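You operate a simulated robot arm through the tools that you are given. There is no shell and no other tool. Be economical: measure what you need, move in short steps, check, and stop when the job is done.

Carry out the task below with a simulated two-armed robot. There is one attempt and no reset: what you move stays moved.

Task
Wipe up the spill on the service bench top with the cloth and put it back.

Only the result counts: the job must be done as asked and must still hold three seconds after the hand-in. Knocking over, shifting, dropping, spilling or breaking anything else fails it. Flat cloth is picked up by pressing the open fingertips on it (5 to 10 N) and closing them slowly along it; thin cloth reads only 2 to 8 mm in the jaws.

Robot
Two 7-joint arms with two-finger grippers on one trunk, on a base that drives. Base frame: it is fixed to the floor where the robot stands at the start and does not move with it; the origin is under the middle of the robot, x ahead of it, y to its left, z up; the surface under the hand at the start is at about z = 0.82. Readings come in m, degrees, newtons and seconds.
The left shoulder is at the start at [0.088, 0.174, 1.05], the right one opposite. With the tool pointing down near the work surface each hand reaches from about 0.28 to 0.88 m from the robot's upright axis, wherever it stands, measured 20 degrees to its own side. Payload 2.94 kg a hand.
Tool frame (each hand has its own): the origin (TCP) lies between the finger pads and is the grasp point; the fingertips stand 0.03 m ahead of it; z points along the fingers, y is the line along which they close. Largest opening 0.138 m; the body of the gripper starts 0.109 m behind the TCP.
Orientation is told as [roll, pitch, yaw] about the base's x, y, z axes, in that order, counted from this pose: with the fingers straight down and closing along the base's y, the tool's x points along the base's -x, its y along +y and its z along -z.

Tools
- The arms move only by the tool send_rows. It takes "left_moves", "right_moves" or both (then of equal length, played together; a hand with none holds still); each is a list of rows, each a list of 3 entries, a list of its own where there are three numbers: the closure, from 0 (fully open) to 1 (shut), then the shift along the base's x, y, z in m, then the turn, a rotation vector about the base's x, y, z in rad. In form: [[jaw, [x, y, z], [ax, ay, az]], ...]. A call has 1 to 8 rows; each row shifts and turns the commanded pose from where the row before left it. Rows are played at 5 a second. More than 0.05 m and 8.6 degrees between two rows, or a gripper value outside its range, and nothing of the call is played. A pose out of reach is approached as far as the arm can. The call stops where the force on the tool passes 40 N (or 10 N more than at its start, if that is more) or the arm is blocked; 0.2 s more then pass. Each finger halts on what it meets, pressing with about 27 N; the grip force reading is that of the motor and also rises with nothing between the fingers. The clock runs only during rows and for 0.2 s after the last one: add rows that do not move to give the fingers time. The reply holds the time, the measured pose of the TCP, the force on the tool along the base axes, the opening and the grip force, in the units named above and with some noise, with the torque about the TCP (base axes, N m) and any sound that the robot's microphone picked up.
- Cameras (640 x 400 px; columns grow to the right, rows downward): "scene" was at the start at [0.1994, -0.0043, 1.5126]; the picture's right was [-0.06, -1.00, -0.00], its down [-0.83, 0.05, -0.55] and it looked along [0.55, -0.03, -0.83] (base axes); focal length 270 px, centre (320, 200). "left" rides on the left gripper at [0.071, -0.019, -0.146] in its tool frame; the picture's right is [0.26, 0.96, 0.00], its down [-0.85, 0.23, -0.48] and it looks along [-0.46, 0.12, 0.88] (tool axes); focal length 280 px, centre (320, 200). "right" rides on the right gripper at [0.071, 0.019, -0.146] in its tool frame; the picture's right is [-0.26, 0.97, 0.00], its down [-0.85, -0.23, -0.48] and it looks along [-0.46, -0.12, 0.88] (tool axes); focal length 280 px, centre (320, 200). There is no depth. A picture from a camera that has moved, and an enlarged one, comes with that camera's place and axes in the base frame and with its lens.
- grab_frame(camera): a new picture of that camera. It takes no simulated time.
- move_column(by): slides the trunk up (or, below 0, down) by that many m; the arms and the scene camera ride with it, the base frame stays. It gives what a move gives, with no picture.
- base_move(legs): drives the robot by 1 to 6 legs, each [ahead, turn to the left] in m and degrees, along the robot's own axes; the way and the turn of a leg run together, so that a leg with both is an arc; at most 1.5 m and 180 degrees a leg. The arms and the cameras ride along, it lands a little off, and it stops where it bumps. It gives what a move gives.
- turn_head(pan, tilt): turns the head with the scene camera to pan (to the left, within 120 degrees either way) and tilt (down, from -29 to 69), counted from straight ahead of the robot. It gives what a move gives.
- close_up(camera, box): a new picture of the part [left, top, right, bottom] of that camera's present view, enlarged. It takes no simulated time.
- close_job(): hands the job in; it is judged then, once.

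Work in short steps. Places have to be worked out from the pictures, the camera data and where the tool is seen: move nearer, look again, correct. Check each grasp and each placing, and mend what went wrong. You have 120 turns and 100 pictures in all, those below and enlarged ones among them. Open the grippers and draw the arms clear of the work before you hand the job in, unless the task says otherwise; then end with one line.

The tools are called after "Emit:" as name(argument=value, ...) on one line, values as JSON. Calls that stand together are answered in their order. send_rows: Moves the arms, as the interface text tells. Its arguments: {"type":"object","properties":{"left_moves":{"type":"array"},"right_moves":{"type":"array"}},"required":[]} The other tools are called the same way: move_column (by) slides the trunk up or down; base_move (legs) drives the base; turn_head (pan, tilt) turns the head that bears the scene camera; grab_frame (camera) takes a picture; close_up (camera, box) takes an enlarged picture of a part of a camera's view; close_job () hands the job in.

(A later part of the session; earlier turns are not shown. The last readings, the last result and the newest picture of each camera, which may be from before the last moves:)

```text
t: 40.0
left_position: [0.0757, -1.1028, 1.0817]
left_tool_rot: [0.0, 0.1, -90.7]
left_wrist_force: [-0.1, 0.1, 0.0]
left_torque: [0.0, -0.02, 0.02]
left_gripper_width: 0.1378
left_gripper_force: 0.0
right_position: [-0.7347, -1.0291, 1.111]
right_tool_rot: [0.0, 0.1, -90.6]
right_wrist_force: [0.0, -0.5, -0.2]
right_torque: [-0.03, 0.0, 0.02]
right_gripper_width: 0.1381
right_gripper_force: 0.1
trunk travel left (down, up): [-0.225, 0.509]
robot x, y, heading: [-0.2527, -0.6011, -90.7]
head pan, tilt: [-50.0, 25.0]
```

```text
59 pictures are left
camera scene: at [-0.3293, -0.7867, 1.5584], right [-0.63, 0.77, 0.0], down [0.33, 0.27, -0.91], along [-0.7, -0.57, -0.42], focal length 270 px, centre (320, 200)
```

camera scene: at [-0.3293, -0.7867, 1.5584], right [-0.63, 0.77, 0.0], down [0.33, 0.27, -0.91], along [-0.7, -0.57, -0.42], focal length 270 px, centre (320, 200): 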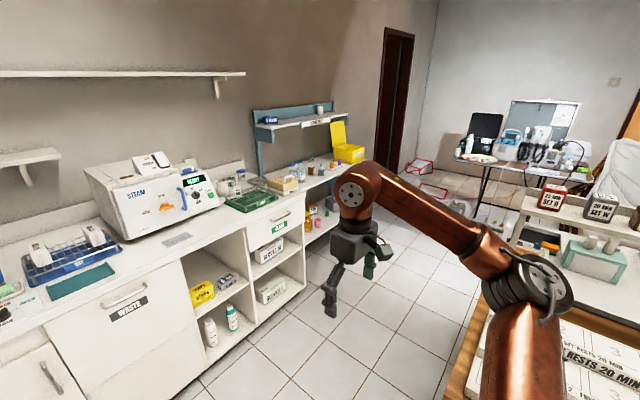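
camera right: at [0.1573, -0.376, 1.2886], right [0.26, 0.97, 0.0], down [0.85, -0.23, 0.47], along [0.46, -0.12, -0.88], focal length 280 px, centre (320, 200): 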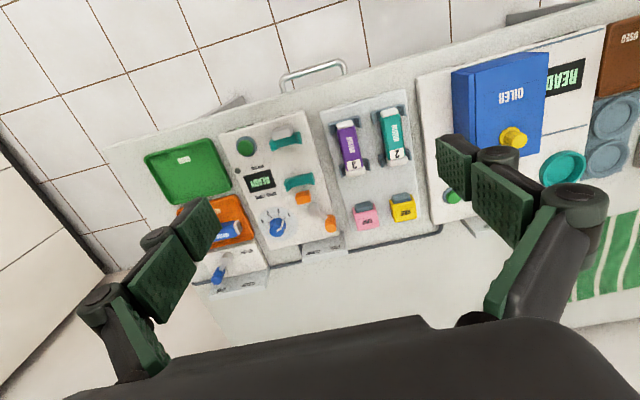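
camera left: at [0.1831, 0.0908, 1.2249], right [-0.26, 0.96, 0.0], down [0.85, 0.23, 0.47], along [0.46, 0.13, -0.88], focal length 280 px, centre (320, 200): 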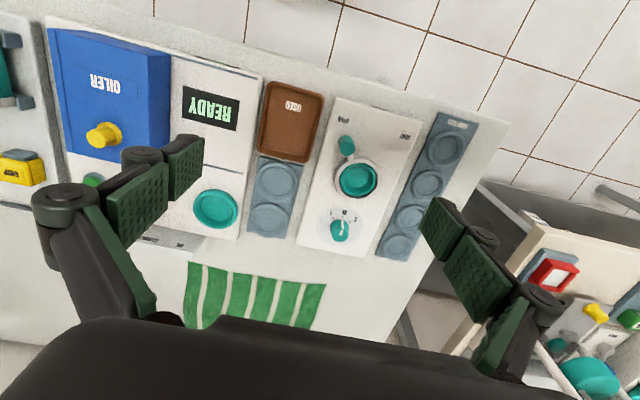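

Zoom on the service-shelf bench and the counter.

Emit:
close_up(camera="scene", box=[240, 100, 400, 200])

Emit:
close_up(camera="scene", box=[0, 150, 320, 350])

Emit:
turn_head(pan=10, tilt=30)

Emit:
grab_frame(camera="scene")

```text
4.00 times, centred on (320, 150) of scene
camera zoom: at [-0.3293, -0.7867, 1.5584], right [-0.63, 0.77, 0.0], down [0.33, 0.27, -0.91], along [-0.7, -0.57, -0.42], focal length 1078 px, centre (320, 400)
```

zoom: 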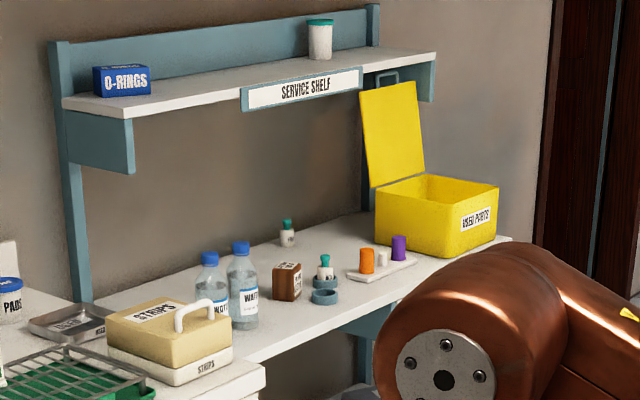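

```text
2.00 times, centred on (160, 250) of scene
camera zoom: at [-0.3293, -0.7867, 1.5584], right [-0.63, 0.77, 0.0], down [0.33, 0.27, -0.91], along [-0.7, -0.57, -0.42], focal length 539 px, centre (640, 100)
```

zoom: 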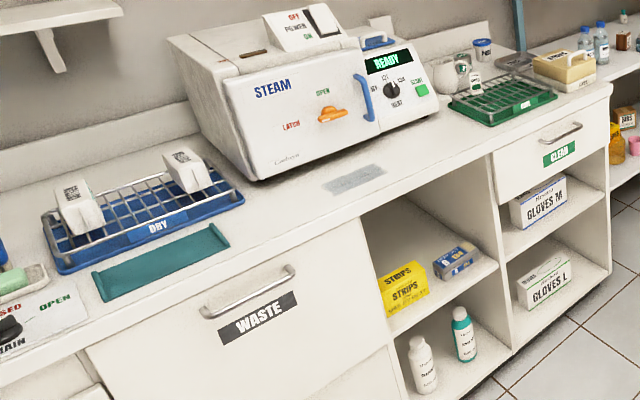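

```text
t: 41.3
left_position: [0.0772, -1.1029, 1.0802]
left_tool_rot: [0.1, 0.1, -90.7]
left_wrist_force: [-0.1, 0.2, -0.3]
left_torque: [0.02, 0.02, -0.05]
left_gripper_width: 0.1379
left_gripper_force: 0.1
right_position: [-0.7348, -1.0298, 1.1103]
right_tool_rot: [0.0, 0.1, -90.7]
right_wrist_force: [-0.1, 0.0, -0.5]
right_torque: [-0.01, 0.0, 0.02]
right_gripper_width: 0.138
right_gripper_force: 0.0
trunk travel left (down, up): [-0.225, 0.509]
robot x, y, heading: [-0.2563, -0.5942, -90.5]
head pan, tilt: [10.0, 30.0]
```

```text
56 pictures are left
camera scene: at [-0.2435, -0.8175, 1.5504], right [-0.99, -0.16, 0.0], down [-0.08, 0.49, -0.87], along [0.14, -0.85, -0.5], focal length 270 px, centre (320, 200)
```

scene: 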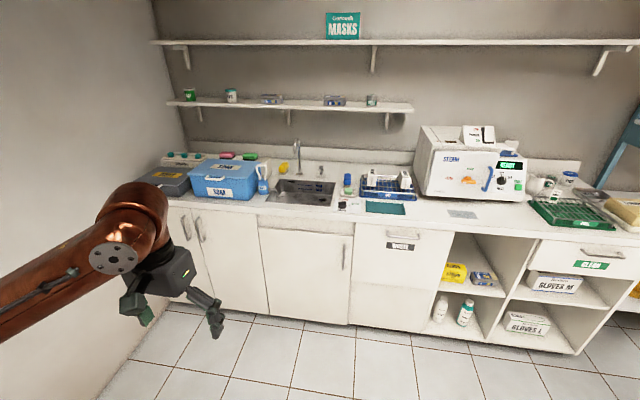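

No spill here either, and no cloth. Quick look toward the rest of the room from here before returning.

Emit:
turn_head(pan=-110, tilt=20)

Emit:
grab_frame(camera="scene")

Emit:
close_up(camera="scene", box=[0, 100, 320, 300])

Emit:
close_up(camera="scene", box=[320, 100, 640, 300])

```text
t: 43.3
left_position: [0.076, -1.1019, 1.0813]
left_tool_rot: [0.1, 0.0, -90.6]
left_wrist_force: [0.6, 0.1, 0.1]
left_torque: [0.01, -0.01, 0.05]
left_gripper_width: 0.1382
left_gripper_force: 0.0
right_position: [-0.7347, -1.0297, 1.1092]
right_tool_rot: [-0.1, 0.2, -90.7]
right_wrist_force: [0.4, 1.2, 0.0]
right_torque: [0.0, 0.03, -0.04]
right_gripper_width: 0.1382
right_gripper_force: 0.1
trunk travel left (down, up): [-0.225, 0.509]
robot x, y, heading: [-0.2558, -0.603, -90.6]
head pan, tilt: [-110.0, 20.0]
```

```text
55 pictures are left
camera scene: at [-0.3451, -0.6953, 1.5665], right [0.35, 0.94, 0.0], down [0.32, -0.12, -0.94], along [-0.88, 0.33, -0.34], focal length 270 px, centre (320, 200)
```

scene: 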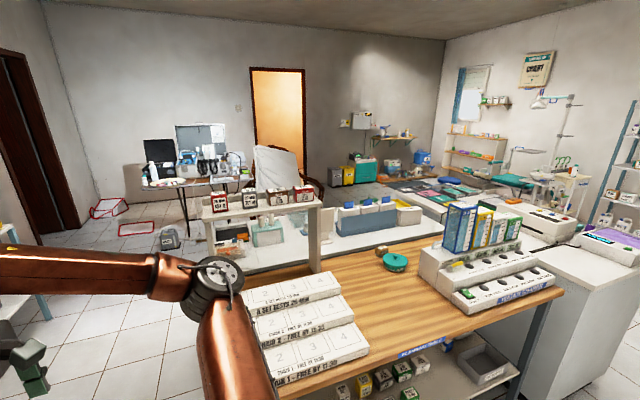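

```text
2.00 times, centred on (160, 200) of scene
camera zoom: at [-0.3451, -0.6953, 1.5665], right [0.35, 0.94, 0.0], down [0.32, -0.12, -0.94], along [-0.88, 0.33, -0.34], focal length 539 px, centre (640, 200)
```

zoom: 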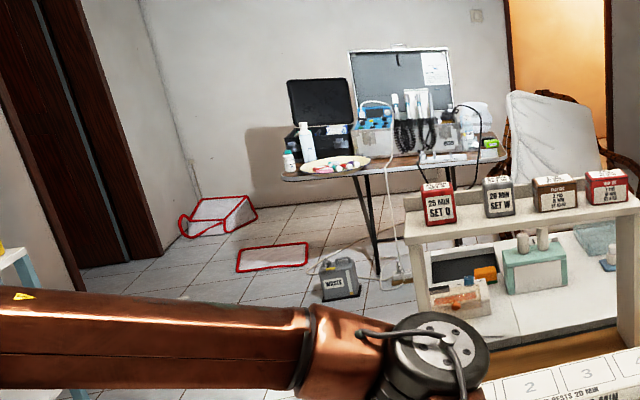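

```text
2.00 times, centred on (480, 200) of scene
camera zoom: at [-0.3451, -0.6953, 1.5665], right [0.35, 0.94, 0.0], down [0.32, -0.12, -0.94], along [-0.88, 0.33, -0.34], focal length 539 px, centre (0, 200)
```

zoom: 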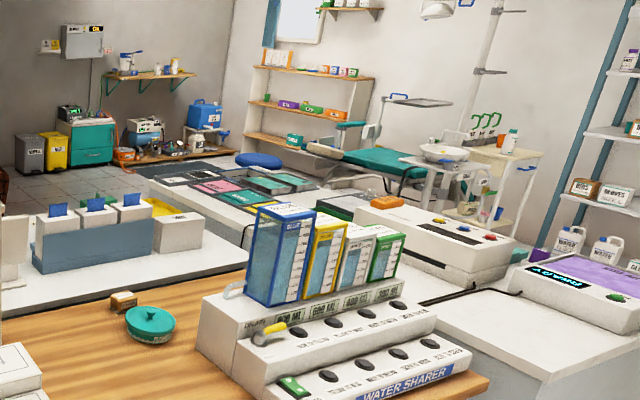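

Nothing elsewhere. I return to the cloth bench to examine it closely.

Emit:
base_move(legs=[[-0.6, 0], [0, 90.6], [0.25, 0]])

Emit:
turn_head(pan=-15, tilt=40)

Emit:
grab_frame(camera="scene")

Emit:
close_up(camera="scene", box=[120, 170, 300, 283])

Emit:
close_up(camera="scene", box=[290, 170, 470, 283])

```text
t: 52.0
left_position: [0.504, 0.3371, 1.0806]
left_tool_rot: [0.0, 0.1, 0.1]
left_wrist_force: [-0.1, 1.1, 0.6]
left_torque: [-0.01, 0.04, 0.0]
left_gripper_width: 0.138
left_gripper_force: 0.1
right_position: [0.4409, -0.474, 1.1095]
right_tool_rot: [0.0, 0.1, -0.1]
right_wrist_force: [0.6, 0.1, -1.0]
right_torque: [0.0, 0.05, -0.01]
right_gripper_width: 0.1381
right_gripper_force: 0.1
trunk travel left (down, up): [-0.225, 0.509]
robot x, y, heading: [0.0067, -0.0021, 0.0]
head pan, tilt: [-110.0, 20.0]
```

```text
t: 53.7
left_position: [0.5017, 0.3358, 1.0813]
left_tool_rot: [0.0, 0.1, 0.1]
left_wrist_force: [0.0, 0.3, 0.3]
left_torque: [0.02, 0.06, 0.0]
left_gripper_width: 0.1378
left_gripper_force: 0.1
right_position: [0.4386, -0.4746, 1.1104]
right_tool_rot: [0.0, 0.0, -0.1]
right_wrist_force: [1.4, 0.2, -1.1]
right_torque: [0.02, 0.02, -0.02]
right_gripper_width: 0.138
right_gripper_force: 0.0
trunk travel left (down, up): [-0.225, 0.509]
robot x, y, heading: [0.0045, 0.0008, -0.0]
head pan, tilt: [-15.0, 40.0]
```

```text
52 pictures are left
camera scene: at [0.2142, -0.0215, 1.5351], right [-0.26, -0.97, 0.0], down [-0.62, 0.17, -0.77], along [0.74, -0.2, -0.64], focal length 270 px, centre (320, 200)
```

scene: 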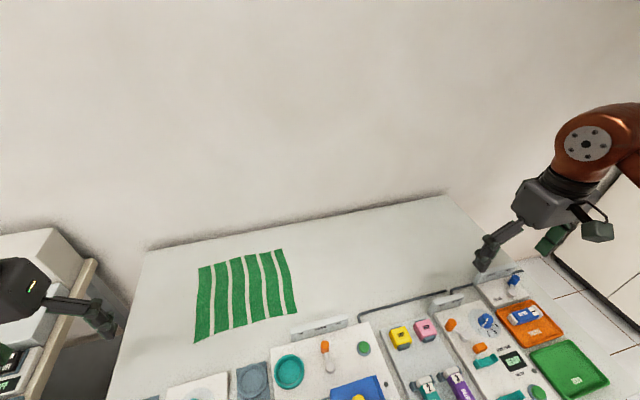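

```text
3.54 times, centred on (210, 226) of scene
camera zoom: at [0.2142, -0.0215, 1.5351], right [-0.26, -0.97, 0.0], down [-0.62, 0.17, -0.77], along [0.74, -0.2, -0.64], focal length 954 px, centre (709, 106)
```

zoom: 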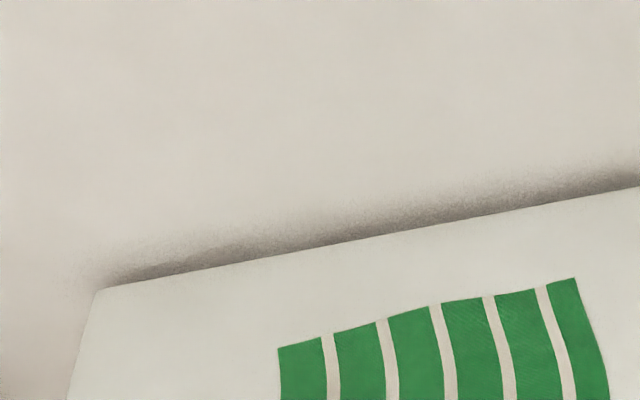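

```text
3.54 times, centred on (380, 226) of scene
camera zoom: at [0.2142, -0.0215, 1.5351], right [-0.26, -0.97, 0.0], down [-0.62, 0.17, -0.77], along [0.74, -0.2, -0.64], focal length 954 px, centre (108, 106)
```

zoom: 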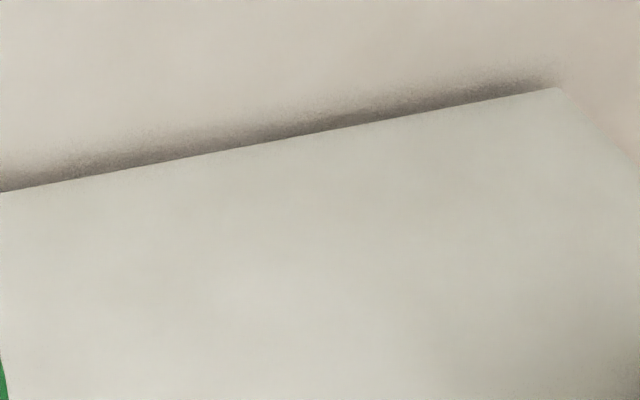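

Back strip is clean. Look through the left camera (over the neighbouring bench end) and right camera (right end).

Emit:
grab_frame(camera="left")

Emit:
grab_frame(camera="right")

```text
49 pictures are left
camera left: at [0.432, 0.3164, 1.2275], right [-0.26, 0.96, 0.0], down [0.85, 0.23, 0.47], along [0.46, 0.13, -0.88], focal length 280 px, centre (320, 200)
```

left: 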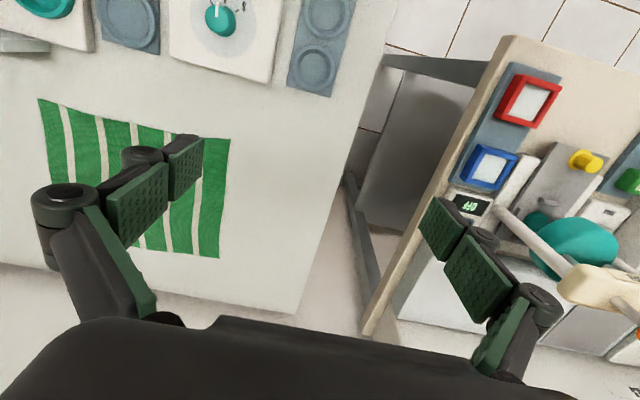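

```text
48 pictures are left
camera right: at [0.3682, -0.456, 1.2559], right [0.26, 0.97, 0.0], down [0.85, -0.23, 0.48], along [0.46, -0.12, -0.88], focal length 280 px, centre (320, 200)
```

right: 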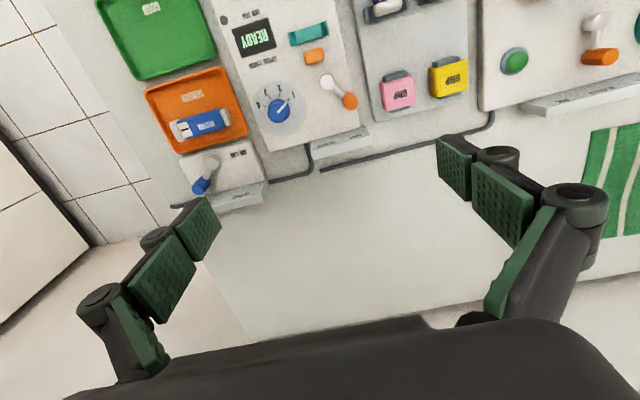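

Zoom on the right camera's bare area for a subtle film.

Emit:
close_up(camera="right", box=[180, 120, 500, 320])

Emit:
close_up(camera="left", box=[0, 50, 360, 275])

```text
2.00 times, centred on (340, 220) of right
camera zoom: at [0.3682, -0.456, 1.2559], right [0.26, 0.97, 0.0], down [0.85, -0.23, 0.48], along [0.46, -0.12, -0.88], focal length 561 px, centre (280, 160)
```

zoom: 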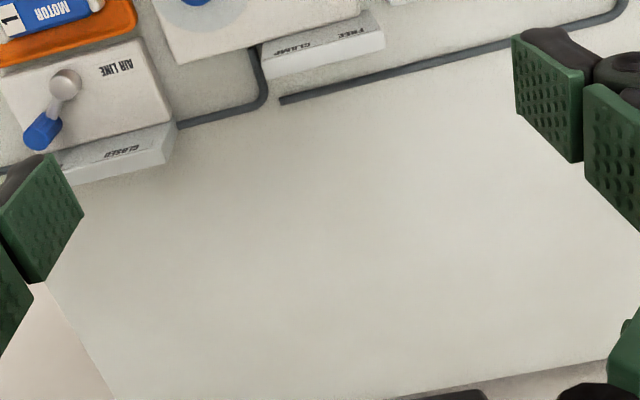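

```text
1.78 times, centred on (180, 162) of left
camera zoom: at [0.432, 0.3164, 1.2275], right [-0.26, 0.96, 0.0], down [0.85, 0.23, 0.47], along [0.46, 0.13, -0.88], focal length 498 px, centre (569, 267)
```

zoom: 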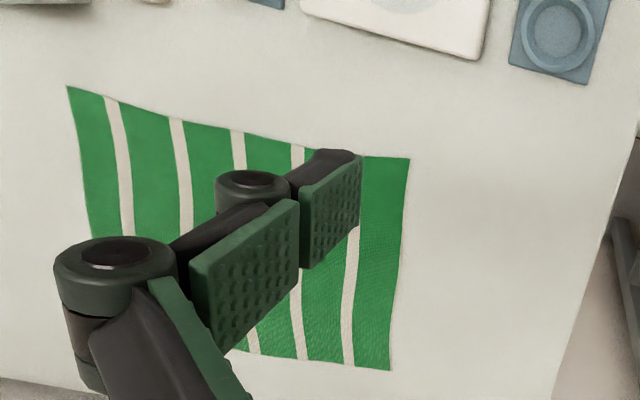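

No spill is visible anywhere except possibly beneath the cloth, so I'll take the cloth now and look under it. The cloth spans about x 0.575–0.81, y -0.05–0.22. I move the left hand above its near edge at (0.60, 0.08).

Emit:
send_rows(left_moves=[[0.2, [0.0123, -0.032, -0.0225], [0, 0, 0]], [0.4, [0.0123, -0.032, -0.0225], [0, 0, 0]], [0.6, [0.0123, -0.032, -0.0225], [0, 0, 0]], [0.62, [0.0123, -0.032, -0.0225], [0, 0, 0]], [0.62, [0.0123, -0.032, -0.0225], [0, 0, 0]], [0.62, [0.0123, -0.032, -0.0225], [0, 0, 0]], [0.62, [0.0123, -0.032, -0.0225], [0, 0, 0]], [0.62, [0.0123, -0.032, -0.0225], [0, 0, 0]]])

Emit:
turn_head(pan=5, tilt=45)

Emit:
grab_frame(camera="left")

Emit:
grab_frame(camera="scene")

```text
t: 55.5
left_position: [0.6021, 0.08, 0.9002]
left_tool_rot: [0.1, 0.2, 0.1]
left_wrist_force: [0.4, -1.0, -0.9]
left_torque: [0.02, 0.0, -0.02]
left_gripper_width: 0.0524
left_gripper_force: 0.0
right_position: [0.4402, -0.4753, 1.1087]
right_tool_rot: [0.1, 0.2, 0.0]
right_wrist_force: [0.3, 0.8, -0.5]
right_torque: [0.01, 0.01, -0.02]
right_gripper_width: 0.1379
right_gripper_force: 0.0
trunk travel left (down, up): [-0.225, 0.509]
robot x, y, heading: [0.0003, -0.001, 0.2]
head pan, tilt: [-15.0, 40.0]
```

```text
t: 56.3
left_position: [0.6013, 0.0817, 0.9014]
left_tool_rot: [0.1, 0.1, 0.0]
left_wrist_force: [-0.1, 1.3, 0.6]
left_torque: [0.0, -0.04, 0.02]
left_gripper_width: 0.0521
left_gripper_force: 0.0
right_position: [0.4396, -0.4747, 1.1082]
right_tool_rot: [0.0, 0.0, 0.0]
right_wrist_force: [0.0, 0.2, 0.5]
right_torque: [0.0, 0.03, 0.0]
right_gripper_width: 0.138
right_gripper_force: 0.1
trunk travel left (down, up): [-0.225, 0.509]
robot x, y, heading: [0.0003, -0.0009, 0.1]
head pan, tilt: [5.0, 45.0]
```

```text
45 pictures are left
camera left: at [0.5311, 0.0611, 1.0477], right [-0.26, 0.96, 0.0], down [0.85, 0.23, 0.47], along [0.46, 0.13, -0.88], focal length 280 px, centre (320, 200)
```

left: 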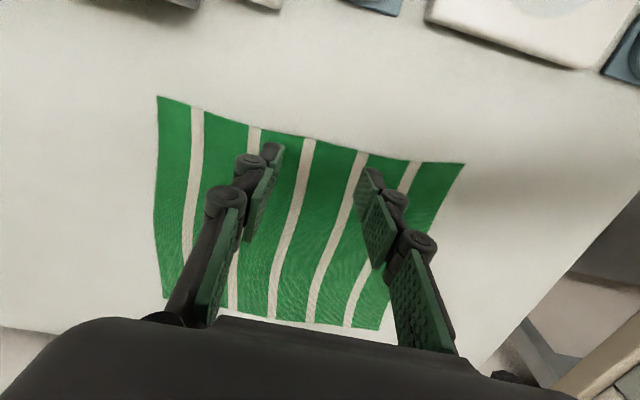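

```text
44 pictures are left
camera scene: at [0.2134, 0.007, 1.5278], right [0.09, -1.0, 0.0], down [-0.7, -0.06, -0.71], along [0.7, 0.06, -0.71], focal length 270 px, centre (320, 200)
```

scene: 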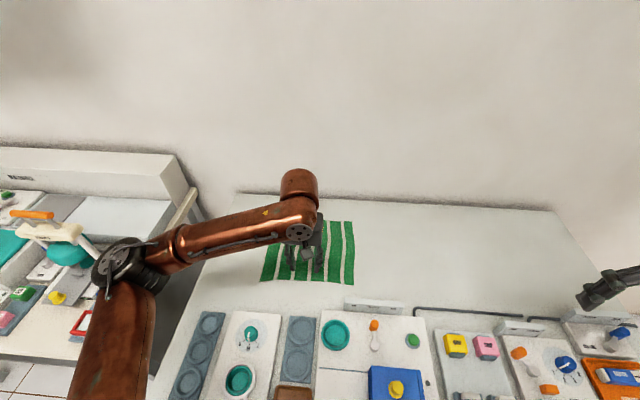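

The cloth's near edge is at x≈0.597, so I shift 0.03 m further in and descend near contact.

Emit:
send_rows(left_moves=[[0.62, [0.03, 0, 0], [0, 0, 0]], [0.62, [0, 0, -0.02], [0, 0, 0]], [0.62, [0, 0, -0.015], [0, 0, 0]], [0.62, [0, 0, -0.007], [0, 0, 0]], [0.62, [0, 0, -0.004], [0, 0, 0]], [0.62, [0, 0, 0], [0, 0, 0]]])

```text
t: 57.7
left_position: [0.6305, 0.0791, 0.8547]
left_tool_rot: [0.0, 0.2, 0.0]
left_wrist_force: [0.6, 0.4, 0.0]
left_torque: [0.0, -0.03, 0.01]
left_gripper_width: 0.0527
left_gripper_force: 0.1
right_position: [0.44, -0.474, 1.109]
right_tool_rot: [-0.1, 0.2, 0.0]
right_wrist_force: [-0.1, -0.7, 0.2]
right_torque: [0.0, 0.02, -0.03]
right_gripper_width: 0.138
right_gripper_force: 0.0
trunk travel left (down, up): [-0.225, 0.509]
robot x, y, heading: [0.0006, 0.0035, -0.0]
head pan, tilt: [5.0, 45.0]
```

Not touching yet; I go down in 2 mm steps.

Emit:
send_rows(left_moves=[[0.62, [0, 0, -0.002], [0, 0, 0]], [0.62, [0, 0, -0.001], [0, 0, 0]], [0.62, [0, 0, -0.001], [0, 0, 0]], [0.62, [0, 0, 0], [0, 0, 0]]])

```text
t: 58.7
left_position: [0.6312, 0.0801, 0.8521]
left_tool_rot: [0.0, 0.1, 0.1]
left_wrist_force: [-0.1, -0.2, 0.3]
left_torque: [0.0, 0.03, -0.04]
left_gripper_width: 0.0525
left_gripper_force: 0.1
right_position: [0.4392, -0.475, 1.1088]
right_tool_rot: [0.0, 0.1, -0.1]
right_wrist_force: [-0.8, 0.4, -0.5]
right_torque: [0.01, 0.02, 0.02]
right_gripper_width: 0.1377
right_gripper_force: 0.0
trunk travel left (down, up): [-0.225, 0.509]
robot x, y, heading: [0.0024, 0.0, 0.2]
head pan, tilt: [5.0, 45.0]
```

Still no force; further down.

Emit:
send_rows(left_moves=[[0.62, [0, 0, -0.001], [0, 0, 0]], [0.62, [0, 0, -0.001], [0, 0, 0]], [0.62, [0, 0, -0.001], [0, 0, 0]], [0.62, [0, 0, 0], [0, 0, 0]]])

```text
t: 59.7
left_position: [0.6297, 0.0809, 0.8482]
left_tool_rot: [0.2, 0.1, 0.1]
left_wrist_force: [-0.3, 0.3, 0.4]
left_torque: [-0.01, 0.0, -0.03]
left_gripper_width: 0.0525
left_gripper_force: 0.0
right_position: [0.4387, -0.4747, 1.1098]
right_tool_rot: [0.1, 0.1, 0.0]
right_wrist_force: [-0.1, 0.9, 0.4]
right_torque: [0.02, 0.0, -0.01]
right_gripper_width: 0.1378
right_gripper_force: 0.0
trunk travel left (down, up): [-0.225, 0.509]
robot x, y, heading: [0.0018, 0.0004, 0.1]
head pan, tilt: [5.0, 45.0]
```

Continue down.

Emit:
send_rows(left_moves=[[0.62, [0, 0, -0.001], [0, 0, 0]], [0.62, [0, 0, -0.001], [0, 0, 0]], [0.62, [0, 0, -0.001], [0, 0, 0]], [0.62, [0, 0, -0.001], [0, 0, 0]], [0.62, [0, 0, 0], [0, 0, 0]]])

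```text
t: 60.9
left_position: [0.6295, 0.0797, 0.8436]
left_tool_rot: [0.0, 0.1, 0.1]
left_wrist_force: [0.4, -0.1, -0.2]
left_torque: [0.04, 0.0, 0.0]
left_gripper_width: 0.0524
left_gripper_force: 0.2
right_position: [0.439, -0.4741, 1.1094]
right_tool_rot: [-0.1, 0.1, 0.0]
right_wrist_force: [0.2, 0.5, -0.2]
right_torque: [0.03, -0.04, -0.03]
right_gripper_width: 0.1377
right_gripper_force: 0.1
trunk travel left (down, up): [-0.225, 0.509]
robot x, y, heading: [0.0031, 0.0012, -0.1]
head pan, tilt: [5.0, 45.0]
```

Surface is lower than thought; I check the camera.

Emit:
close_up(camera="left", box=[160, 80, 480, 280])

Emit:
send_rows(left_moves=[[0.62, [0, 0, -0.002], [0, 0, 0]], [0.62, [0, 0, -0.001], [0, 0, 0]], [0.62, [0, 0, -0.001], [0, 0, 0]], [0.62, [0, 0, -0.001], [0, 0, 0]], [0.62, [0, 0, 0], [0, 0, 0]]])

```text
2.00 times, centred on (320, 180) of left
camera zoom: at [0.5604, 0.0601, 0.9904], right [-0.26, 0.96, 0.0], down [0.85, 0.23, 0.47], along [0.46, 0.13, -0.88], focal length 561 px, centre (320, 240)
```

zoom: 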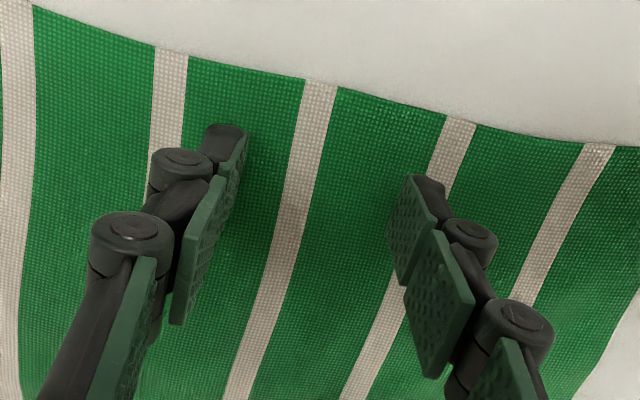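

```text
t: 62.1
left_position: [0.6305, 0.0809, 0.8384]
left_tool_rot: [-0.1, 0.1, 0.2]
left_wrist_force: [-0.1, 0.3, 0.6]
left_torque: [0.0, 0.01, 0.03]
left_gripper_width: 0.0524
left_gripper_force: 0.0
right_position: [0.4387, -0.4737, 1.1098]
right_tool_rot: [0.1, 0.0, 0.0]
right_wrist_force: [0.4, 0.6, 0.3]
right_torque: [-0.05, -0.01, -0.02]
right_gripper_width: 0.138
right_gripper_force: 0.1
trunk travel left (down, up): [-0.225, 0.509]
robot x, y, heading: [0.0023, 0.0027, 0.1]
head pan, tilt: [5.0, 45.0]
```

Continue down.

Emit:
send_rows(left_moves=[[0.62, [0, 0, -0.001], [0, 0, 0]], [0.62, [0, 0, -0.001], [0, 0, 0]], [0.62, [0, 0, -0.001], [0, 0, 0]], [0.62, [0, 0, -0.001], [0, 0, 0]], [0.62, [0, 0, -0.001], [0, 0, 0]], [0.62, [0, 0, 0], [0, 0, 0]]])

```text
t: 63.5
left_position: [0.6309, 0.08, 0.8342]
left_tool_rot: [0.0, 0.1, 0.1]
left_wrist_force: [0.5, 0.5, 1.0]
left_torque: [-0.02, -0.03, 0.01]
left_gripper_width: 0.0522
left_gripper_force: 0.0
right_position: [0.44, -0.474, 1.1093]
right_tool_rot: [0.1, 0.2, 0.0]
right_wrist_force: [0.6, -0.9, -0.7]
right_torque: [-0.01, 0.03, 0.02]
right_gripper_width: 0.1379
right_gripper_force: 0.1
trunk travel left (down, up): [-0.225, 0.509]
robot x, y, heading: [0.0054, 0.0015, -0.2]
head pan, tilt: [5.0, 45.0]
```

Continue.

Emit:
send_rows(left_moves=[[0.62, [0, 0, -0.001], [0, 0, 0]], [0.62, [0, 0, -0.001], [0, 0, 0]], [0.62, [0, 0, -0.001], [0, 0, 0]], [0.62, [0, 0, -0.001], [0, 0, 0]], [0.62, [0, 0, -0.001], [0, 0, 0]], [0.62, [0, 0, 0], [0, 0, 0]]])

Emit:
close_up(camera="left", box=[160, 80, 480, 280])

```text
t: 64.9
left_position: [0.6309, 0.0797, 0.83]
left_tool_rot: [-0.1, 0.0, 0.1]
left_wrist_force: [0.4, 0.2, 10.8]
left_torque: [0.03, -0.02, -0.04]
left_gripper_width: 0.0529
left_gripper_force: 0.2
right_position: [0.4388, -0.4749, 1.1097]
right_tool_rot: [-0.1, 0.0, 0.0]
right_wrist_force: [-0.2, -0.7, -0.1]
right_torque: [-0.03, -0.02, -0.01]
right_gripper_width: 0.1378
right_gripper_force: 0.1
trunk travel left (down, up): [-0.225, 0.509]
robot x, y, heading: [0.0008, -0.0046, 0.0]
head pan, tilt: [5.0, 45.0]
```

```text
2.00 times, centred on (320, 180) of left
camera zoom: at [0.56, 0.0603, 0.9768], right [-0.26, 0.96, 0.0], down [0.85, 0.23, 0.48], along [0.46, 0.13, -0.88], focal length 561 px, centre (320, 240)
```

zoom: 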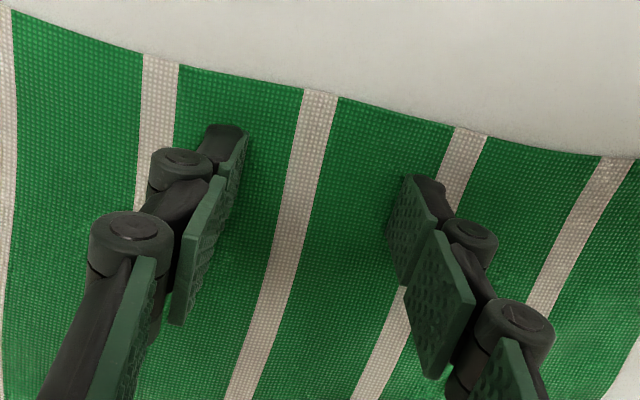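

Contact, 10.8 N (bench top at z≈0.80). I ease 0.4 mm and close slowly.

Emit:
send_rows(left_moves=[[0.66, [0, 0, -0.0], [0, 0, 0]], [0.7, [0, 0, 0.0004], [0, 0, 0]], [0.74, [0, 0, 0], [0, 0, 0]], [0.79, [0, 0, 0], [0, 0, 0]], [0.84, [0, 0, 0], [0, 0, 0]], [0.89, [0, 0, 0], [0, 0, 0]], [0.94, [0, 0, 0], [0, 0, 0]], [1.0, [0, 0, 0], [0, 0, 0]]])

Emit:
send_rows(left_moves=[[1.0, [0, 0, 0], [0, 0, 0]], [1.0, [0, 0, 0], [0, 0, 0]]])

Emit:
close_up(camera="left", box=[160, 80, 480, 280])

```text
t: 66.7
left_position: [0.6301, 0.0791, 0.8297]
left_tool_rot: [0.0, 0.1, 0.0]
left_wrist_force: [0.5, -2.9, 2.4]
left_torque: [-0.03, -0.05, 0.01]
left_gripper_width: 0.0004
left_gripper_force: 21.6
right_position: [0.4388, -0.4746, 1.1098]
right_tool_rot: [-0.1, 0.0, -0.1]
right_wrist_force: [-0.4, -1.1, -0.2]
right_torque: [-0.01, 0.0, -0.02]
right_gripper_width: 0.1378
right_gripper_force: 0.1
trunk travel left (down, up): [-0.225, 0.509]
robot x, y, heading: [0.0008, 0.0014, 0.2]
head pan, tilt: [5.0, 45.0]
```

```text
t: 67.3
left_position: [0.6294, 0.0804, 0.8296]
left_tool_rot: [0.1, 0.1, 0.1]
left_wrist_force: [-1.0, 1.0, 4.5]
left_torque: [0.0, -0.04, -0.01]
left_gripper_width: 0.0007
left_gripper_force: 27.5
right_position: [0.4382, -0.4753, 1.1105]
right_tool_rot: [0.0, 0.0, 0.1]
right_wrist_force: [0.0, -1.0, 0.7]
right_torque: [-0.02, 0.04, -0.05]
right_gripper_width: 0.1381
right_gripper_force: 0.0
trunk travel left (down, up): [-0.225, 0.509]
robot x, y, heading: [0.0017, -0.0027, 0.1]
head pan, tilt: [5.0, 45.0]
```

```text
2.00 times, centred on (320, 180) of left
camera zoom: at [0.5602, 0.0604, 0.9761], right [-0.26, 0.96, 0.0], down [0.85, 0.23, 0.47], along [0.46, 0.13, -0.88], focal length 561 px, centre (320, 240)
```

zoom: 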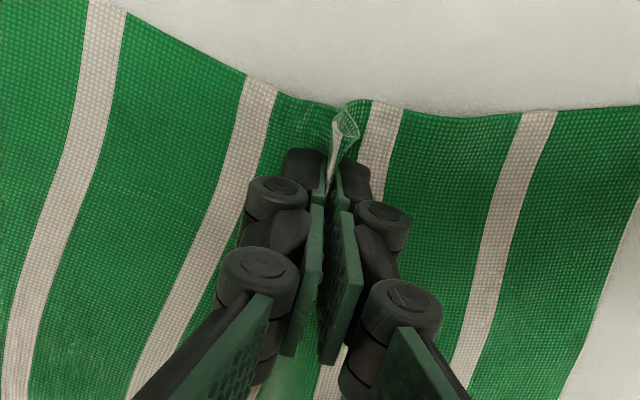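

A fold seems caught, though the width reads under 1 mm. I lift gently 6 cm to test.

Emit:
send_rows(left_moves=[[1.0, [0, 0, 0.01], [0, 0, 0]], [1.0, [0, 0, 0.015], [0, 0, 0]], [1.0, [0, 0, 0.02], [0, 0, 0]], [1.0, [0, 0, 0.02], [0, 0, 0]], [1.0, [0, 0, 0], [0, 0, 0]]])

Emit:
grab_frame(camera="left")

```text
t: 68.5
left_position: [0.6301, 0.0812, 0.8945]
left_tool_rot: [0.2, 0.1, 0.1]
left_wrist_force: [1.2, 0.2, -1.9]
left_torque: [-0.06, 0.05, -0.04]
left_gripper_width: 0.0057
left_gripper_force: 37.2
right_position: [0.4386, -0.475, 1.11]
right_tool_rot: [0.0, 0.0, -0.1]
right_wrist_force: [-0.3, -0.3, -0.4]
right_torque: [0.0, 0.01, 0.01]
right_gripper_width: 0.1379
right_gripper_force: 0.0
trunk travel left (down, up): [-0.225, 0.509]
robot x, y, heading: [-0.0008, -0.002, -0.1]
head pan, tilt: [5.0, 45.0]
```

```text
40 pictures are left
camera left: at [0.5606, 0.0604, 1.041], right [-0.26, 0.96, 0.0], down [0.85, 0.23, 0.47], along [0.46, 0.13, -0.88], focal length 280 px, centre (320, 200)
```

left: 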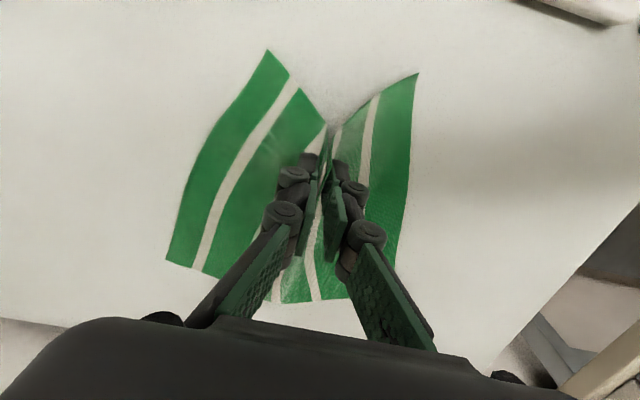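

The cloth is held (5.7 mm). I lift it clear and look beneath.

Emit:
send_rows(left_moves=[[1.0, [0, 0, 0.03], [0, 0, 0]], [1.0, [0, 0, 0.03], [0, 0, 0]], [1.0, [0, 0, 0.03], [0, 0, 0]], [1.0, [0, 0, 0.03], [0, 0, 0]], [1.0, [0, 0, 0.03], [0, 0, 0]], [1.0, [0, 0, 0.03], [0, 0, 0]], [1.0, [0, 0, 0.03], [0, 0, 0]], [1.0, [0, 0, 0], [0, 0, 0]]])

Emit:
grab_frame(camera="scene")

Emit:
grab_frame(camera="left")

```text
t: 70.3
left_position: [0.6323, 0.0802, 1.1063]
left_tool_rot: [0.1, 0.0, 0.1]
left_wrist_force: [0.2, -0.1, 3.4]
left_torque: [0.01, 0.1, 0.02]
left_gripper_width: 0.0016
left_gripper_force: 29.5
right_position: [0.4398, -0.4751, 1.11]
right_tool_rot: [0.0, 0.1, 0.0]
right_wrist_force: [-0.5, -0.5, 0.2]
right_torque: [0.04, 0.01, -0.01]
right_gripper_width: 0.1378
right_gripper_force: 0.0
trunk travel left (down, up): [-0.225, 0.509]
robot x, y, heading: [-0.0022, 0.0014, -0.1]
head pan, tilt: [5.0, 45.0]
```

```text
39 pictures are left
camera scene: at [0.214, 0.0075, 1.5276], right [0.09, -1.0, 0.0], down [-0.7, -0.06, -0.71], along [0.7, 0.06, -0.71], focal length 270 px, centre (320, 200)
```

scene: 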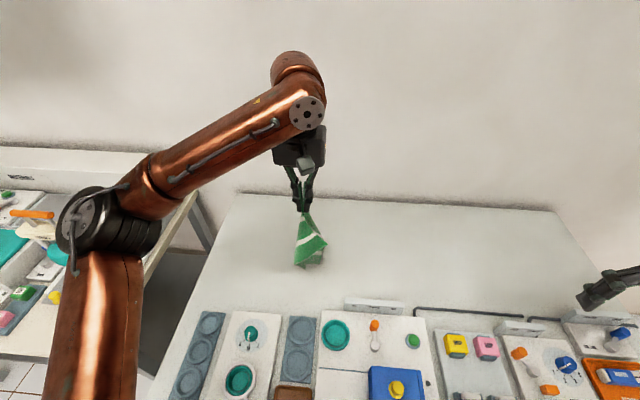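

```text
38 pictures are left
camera left: at [0.5623, 0.0604, 1.2514], right [-0.26, 0.96, 0.0], down [0.85, 0.23, 0.47], along [0.46, 0.13, -0.88], focal length 280 px, centre (320, 200)
```

left: 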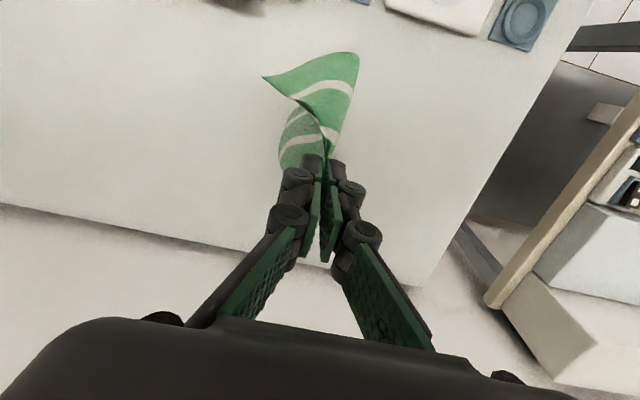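

Nothing under the cloth either. The remaining candidate is the bench under the "SERVICE SHELF" sign, where a faint film could be missed from afar. I'll carry the cloth: raise the column, tuck the left hand, and drive there to inspect closely.

Emit:
move_column(by=0.35)

Emit:
send_rows(left_moves=[[1.0, [-0.04, 0.01, 0], [0, 0, 0]], [1.0, [-0.04, 0.01, 0], [0, 0, 0]], [1.0, [-0.04, 0.01, 0], [0, 0, 0]], [1.0, [-0.04, 0.01, 0], [0, 0, 0]], [1.0, [0, 0, 0], [0, 0, 0]]])

Emit:
turn_head(pan=0, tilt=60)

Emit:
grab_frame(camera="scene")

```text
t: 73.8
left_position: [0.6313, 0.0802, 1.4549]
left_tool_rot: [0.1, 0.0, 0.2]
left_wrist_force: [0.2, 0.2, -0.7]
left_torque: [-0.01, -0.02, -0.03]
left_gripper_width: 0.0002
left_gripper_force: 26.7
right_position: [0.4405, -0.4736, 1.4595]
right_tool_rot: [0.0, 0.1, 0.0]
right_wrist_force: [-0.3, -0.3, 0.8]
right_torque: [-0.03, 0.02, 0.03]
right_gripper_width: 0.1379
right_gripper_force: 0.0
trunk travel left (down, up): [-0.575, 0.159]
robot x, y, heading: [0.0031, 0.0002, -0.0]
head pan, tilt: [5.0, 45.0]
```

```text
t: 75.0
left_position: [0.4725, 0.1194, 1.4541]
left_tool_rot: [0.1, 0.1, 0.1]
left_wrist_force: [0.3, -1.0, -0.4]
left_torque: [0.03, 0.03, 0.01]
left_gripper_width: 0.0
left_gripper_force: 27.0
right_position: [0.4405, -0.4753, 1.4592]
right_tool_rot: [0.0, 0.1, -0.1]
right_wrist_force: [0.0, -0.4, 0.6]
right_torque: [0.02, 0.03, 0.02]
right_gripper_width: 0.1381
right_gripper_force: 0.0
trunk travel left (down, up): [-0.575, 0.159]
robot x, y, heading: [0.0032, 0.0004, 0.2]
head pan, tilt: [5.0, 45.0]
```

```text
t: 75.7
left_position: [0.4711, 0.1189, 1.4552]
left_tool_rot: [0.0, 0.1, 0.1]
left_wrist_force: [0.1, -0.4, 1.0]
left_torque: [0.0, -0.01, 0.01]
left_gripper_width: 0.0
left_gripper_force: 26.6
right_position: [0.4389, -0.4746, 1.4592]
right_tool_rot: [0.0, 0.0, -0.1]
right_wrist_force: [1.4, -1.0, 0.2]
right_torque: [0.03, -0.03, -0.01]
right_gripper_width: 0.1378
right_gripper_force: 0.0
trunk travel left (down, up): [-0.575, 0.159]
robot x, y, heading: [0.0016, 0.0009, -0.1]
head pan, tilt: [0.0, 60.0]
```

```text
37 pictures are left
camera scene: at [0.054, 0.0002, 1.8624], right [0.0, -1.0, 0.0], down [-0.87, 0.0, -0.5], along [0.5, 0.0, -0.87], focal length 270 px, centre (320, 200)
```

scene: 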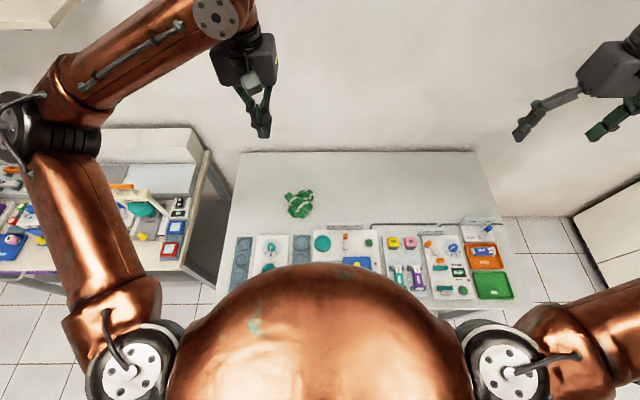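

The cloth slipped out and lies crumpled on the bench, still near its place. From this high view I'll zoom on the bench for both cloth and spill.

Emit:
close_up(camera="scene", box=[210, 140, 370, 240])

Emit:
close_up(camera="scene", box=[210, 130, 530, 330])

```text
4.00 times, centred on (290, 190) of scene
camera zoom: at [0.054, 0.0002, 1.8624], right [0.0, -1.0, 0.0], down [-0.87, 0.0, -0.5], along [0.5, 0.0, -0.87], focal length 1078 px, centre (440, 240)
```

zoom: 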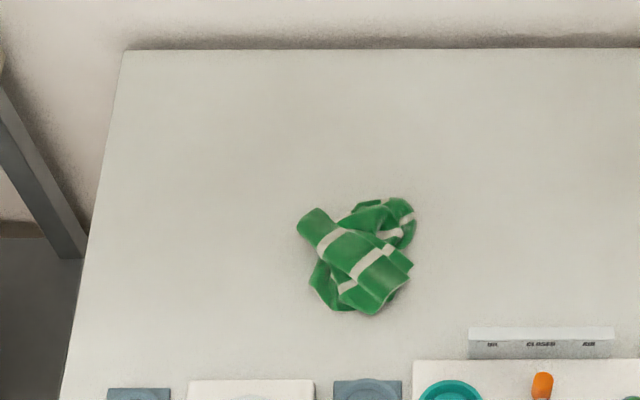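

```text
2.00 times, centred on (370, 230) of scene
camera zoom: at [0.054, 0.0002, 1.8624], right [0.0, -1.0, 0.0], down [-0.87, 0.0, -0.5], along [0.5, 0.0, -0.87], focal length 539 px, centre (220, 140)
```

zoom: 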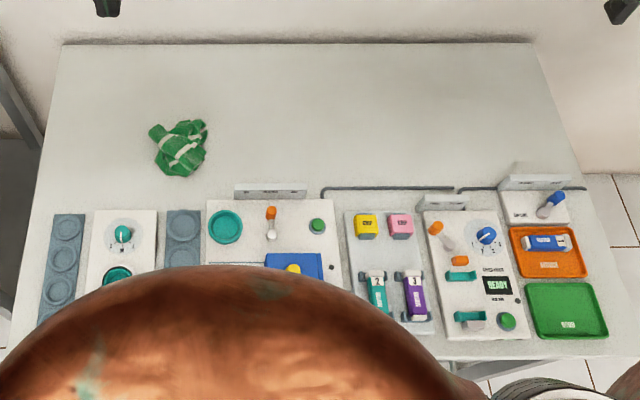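

The bench is clean in this view, so the spill must be on the other bench. I'll lower the column, and regrasp the crumpled cloth at about (0.634, 0.088), firmly this time.

Emit:
move_column(by=-0.35)

Emit:
send_rows(left_moves=[[0.0, [0.04, -0.008, 0], [0, 0, 0]], [0.0, [0.04, -0.008, 0], [0, 0, 0]], [0.0, [0.04, -0.008, 0], [0, 0, 0]], [0.0, [0.04, -0.007, -0.02], [0, 0, 0]], [0.0, [0, 0, -0.045], [0, 0, 0]], [0.0, [0, 0, -0.045], [0, 0, 0]], [0.0, [0, 0, -0.04], [0, 0, 0]], [0.0, [0, 0, -0.04], [0, 0, 0]]])

Emit:
grab_frame(camera="left")

```text
t: 79.1
left_position: [0.47, 0.1201, 1.1037]
left_tool_rot: [0.0, 0.0, 0.1]
left_wrist_force: [-0.1, -0.3, -0.4]
left_torque: [-0.02, -0.02, -0.02]
left_gripper_width: 0.0
left_gripper_force: 27.3
right_position: [0.4393, -0.4749, 1.1094]
right_tool_rot: [0.0, 0.0, 0.0]
right_wrist_force: [-0.3, -0.7, 0.3]
right_torque: [0.01, -0.04, 0.02]
right_gripper_width: 0.138
right_gripper_force: 0.1
trunk travel left (down, up): [-0.225, 0.509]
robot x, y, heading: [0.0039, 0.0005, 0.2]
head pan, tilt: [0.0, 60.0]
```

```text
t: 80.9
left_position: [0.6321, 0.0898, 0.9137]
left_tool_rot: [-0.1, 0.1, 0.0]
left_wrist_force: [0.4, -0.2, -0.4]
left_torque: [0.0, 0.02, -0.03]
left_gripper_width: 0.1378
left_gripper_force: 0.1
right_position: [0.4399, -0.4744, 1.1091]
right_tool_rot: [0.1, 0.1, 0.0]
right_wrist_force: [1.3, -0.8, -0.2]
right_torque: [-0.02, 0.04, 0.0]
right_gripper_width: 0.1379
right_gripper_force: 0.1
trunk travel left (down, up): [-0.225, 0.509]
robot x, y, heading: [0.0018, -0.0039, 0.2]
head pan, tilt: [0.0, 60.0]
```

```text
34 pictures are left
camera left: at [0.5615, 0.0697, 1.0599], right [-0.26, 0.96, 0.0], down [0.85, 0.23, 0.47], along [0.46, 0.13, -0.88], focal length 280 px, centre (320, 200)
```

left: 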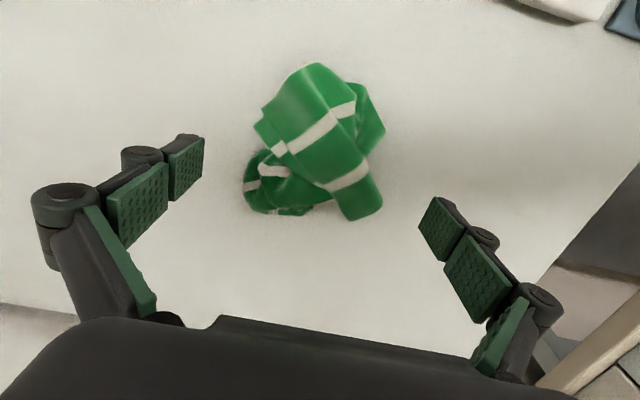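

The pile sits centred between the fingers. Descend to fingertips just on the top and close.

Emit:
send_rows(left_moves=[[0.0, [0, 0, -0.03], [0, 0, 0]], [0.0, [0, 0, -0.03], [0, 0, 0]], [0.0, [0, 0, -0.015], [0, 0, 0]], [0.0, [0, 0, -0.005], [0, 0, 0]], [0.0, [0, 0, -0.0025], [0, 0, 0]], [0.1, [0, 0, 0], [0, 0, 0]], [0.2, [0, 0, 0], [0, 0, 0]], [0.3, [0, 0, 0], [0, 0, 0]]])

Emit:
send_rows(left_moves=[[0.4, [0, 0, 0], [0, 0, 0]], [0.5, [0, 0, 0], [0, 0, 0]], [0.6, [0, 0, 0], [0, 0, 0]], [0.7, [0, 0, 0], [0, 0, 0]], [0.8, [0, 0, 0], [0, 0, 0]], [0.9, [0, 0, 0], [0, 0, 0]], [1.0, [0, 0, 0], [0, 0, 0]], [1.0, [0, 0, 0], [0, 0, 0]]])

Emit:
send_rows(left_moves=[[1.0, [0, 0, 0.02], [0, 0, 0]], [1.0, [0, 0, 0.04], [0, 0, 0]], [1.0, [0, 0, 0.04], [0, 0, 0]], [1.0, [0, 0, 0.04], [0, 0, 0]], [1.0, [0, 0, 0.04], [0, 0, 0]], [1.0, [0, 0, 0], [0, 0, 0]]])

Emit:
grab_frame(camera="left")

```text
t: 82.7
left_position: [0.631, 0.089, 0.8316]
left_tool_rot: [0.0, 0.2, 0.0]
left_wrist_force: [0.6, 0.0, 0.2]
left_torque: [-0.01, -0.02, 0.01]
left_gripper_width: 0.097
left_gripper_force: 0.1
right_position: [0.4391, -0.4751, 1.1098]
right_tool_rot: [0.0, 0.1, 0.0]
right_wrist_force: [-0.4, 0.3, -0.2]
right_torque: [-0.02, 0.0, -0.01]
right_gripper_width: 0.1379
right_gripper_force: 0.0
trunk travel left (down, up): [-0.225, 0.509]
robot x, y, heading: [0.0004, -0.0011, 0.1]
head pan, tilt: [0.0, 60.0]
```

```text
t: 84.5
left_position: [0.63, 0.0894, 0.8321]
left_tool_rot: [0.0, 0.0, 0.1]
left_wrist_force: [0.0, 0.5, 0.7]
left_torque: [-0.01, 0.02, -0.03]
left_gripper_width: 0.0075
left_gripper_force: 26.8
right_position: [0.4398, -0.475, 1.1094]
right_tool_rot: [-0.1, 0.1, -0.1]
right_wrist_force: [-0.2, 0.3, -0.1]
right_torque: [-0.01, -0.03, 0.01]
right_gripper_width: 0.138
right_gripper_force: 0.0
trunk travel left (down, up): [-0.225, 0.509]
robot x, y, heading: [0.0035, -0.0003, 0.1]
head pan, tilt: [0.0, 60.0]
```

```text
t: 85.9
left_position: [0.6307, 0.0895, 1.0127]
left_tool_rot: [0.0, 0.1, 0.0]
left_wrist_force: [0.5, -0.5, -0.6]
left_torque: [-0.02, 0.0, -0.01]
left_gripper_width: 0.0077
left_gripper_force: 27.1
right_position: [0.4404, -0.4752, 1.1098]
right_tool_rot: [0.0, 0.1, 0.0]
right_wrist_force: [-0.3, 0.5, 0.8]
right_torque: [-0.01, 0.01, 0.01]
right_gripper_width: 0.138
right_gripper_force: 0.0
trunk travel left (down, up): [-0.225, 0.509]
robot x, y, heading: [0.0029, -0.0013, 0.2]
head pan, tilt: [0.0, 60.0]
```

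```text
33 pictures are left
camera left: at [0.5613, 0.0701, 1.1588], right [-0.26, 0.96, 0.0], down [0.85, 0.23, 0.47], along [0.46, 0.13, -0.88], focal length 280 px, centre (320, 200)
```

left: 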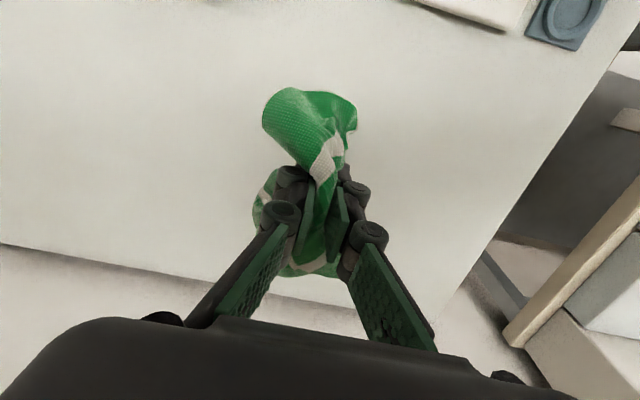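

Held firmly now (7.7 mm, stable). Raise, tuck and drive toward the service-shelf bench, stopping short to look.

Emit:
move_column(by=0.35)

Emit:
send_rows(left_moves=[[1.0, [-0.04, 0.01, 0.02], [0, 0, 0]], [1.0, [-0.04, 0.01, 0.02], [0, 0, 0]], [1.0, [-0.04, 0.01, 0.02], [0, 0, 0]], [1.0, [-0.04, 0.01, 0.02], [0, 0, 0]], [1.0, [0, 0, 0], [0, 0, 0]]])

Emit:
base_move(legs=[[-0.3, 0], [0, -90], [1.2, 0], [0, -90], [0.6, 0]])

Emit:
turn_head(pan=45, tilt=40)

Emit:
grab_frame(camera="scene")

```text
t: 89.4
left_position: [0.6304, 0.0895, 1.3608]
left_tool_rot: [0.0, 0.1, 0.1]
left_wrist_force: [-0.2, 0.5, 0.0]
left_torque: [-0.03, 0.03, 0.0]
left_gripper_width: 0.0077
left_gripper_force: 27.2
right_position: [0.44, -0.4736, 1.4589]
right_tool_rot: [0.1, 0.1, 0.0]
right_wrist_force: [-0.3, -0.3, -0.4]
right_torque: [0.01, 0.01, -0.01]
right_gripper_width: 0.1384
right_gripper_force: 0.1
trunk travel left (down, up): [-0.575, 0.159]
robot x, y, heading: [0.0015, -0.0017, -0.2]
head pan, tilt: [0.0, 60.0]
```

```text
t: 90.6
left_position: [0.4722, 0.1279, 1.4421]
left_tool_rot: [0.1, 0.2, 0.1]
left_wrist_force: [0.1, 0.3, -0.6]
left_torque: [0.1, 0.06, -0.03]
left_gripper_width: 0.0079
left_gripper_force: 26.7
right_position: [0.4406, -0.476, 1.4582]
right_tool_rot: [0.0, 0.1, 0.0]
right_wrist_force: [0.8, -0.6, -0.6]
right_torque: [0.04, 0.05, 0.0]
right_gripper_width: 0.1382
right_gripper_force: 0.1
trunk travel left (down, up): [-0.575, 0.159]
robot x, y, heading: [0.0041, -0.0019, -0.2]
head pan, tilt: [0.0, 60.0]
```

```text
t: 108.9
left_position: [-1.3606, -1.3323, 1.4413]
left_tool_rot: [0.0, 0.2, -179.8]
left_wrist_force: [-0.7, -1.2, -1.1]
left_torque: [-0.01, -0.03, 0.05]
left_gripper_width: 0.007
left_gripper_force: 27.0
right_position: [-1.3324, -0.73, 1.4587]
right_tool_rot: [-0.1, -0.1, -179.8]
right_wrist_force: [0.3, -0.2, -0.3]
right_torque: [-0.03, -0.01, -0.01]
right_gripper_width: 0.1379
right_gripper_force: 0.0
trunk travel left (down, up): [-0.575, 0.159]
robot x, y, heading: [-0.8948, -1.2032, -179.9]
head pan, tilt: [0.0, 60.0]
```

```text
t: 110.1
left_position: [-1.3628, -1.3335, 1.4421]
left_tool_rot: [0.1, 0.1, -179.7]
left_wrist_force: [0.1, 0.0, -0.3]
left_torque: [-0.02, -0.03, 0.1]
left_gripper_width: 0.0069
left_gripper_force: 26.6
right_position: [-1.3313, -0.7289, 1.4599]
right_tool_rot: [-0.1, 0.0, -179.7]
right_wrist_force: [-0.4, -0.5, -0.7]
right_torque: [-0.03, 0.0, -0.01]
right_gripper_width: 0.1378
right_gripper_force: 0.0
trunk travel left (down, up): [-0.575, 0.159]
robot x, y, heading: [-0.8941, -1.2017, -179.9]
head pan, tilt: [45.0, 40.0]
```

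```text
32 pictures are left
camera scene: at [-0.9413, -1.2604, 1.8891], right [-0.71, 0.7, 0.0], down [0.45, 0.46, -0.77], along [-0.54, -0.54, -0.64], focal length 270 px, centre (320, 200)
```

scene: 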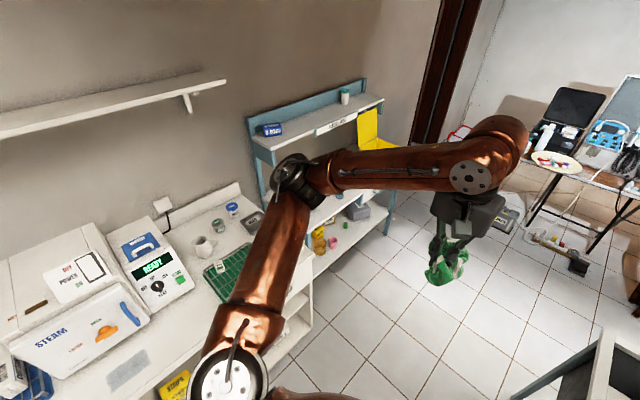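

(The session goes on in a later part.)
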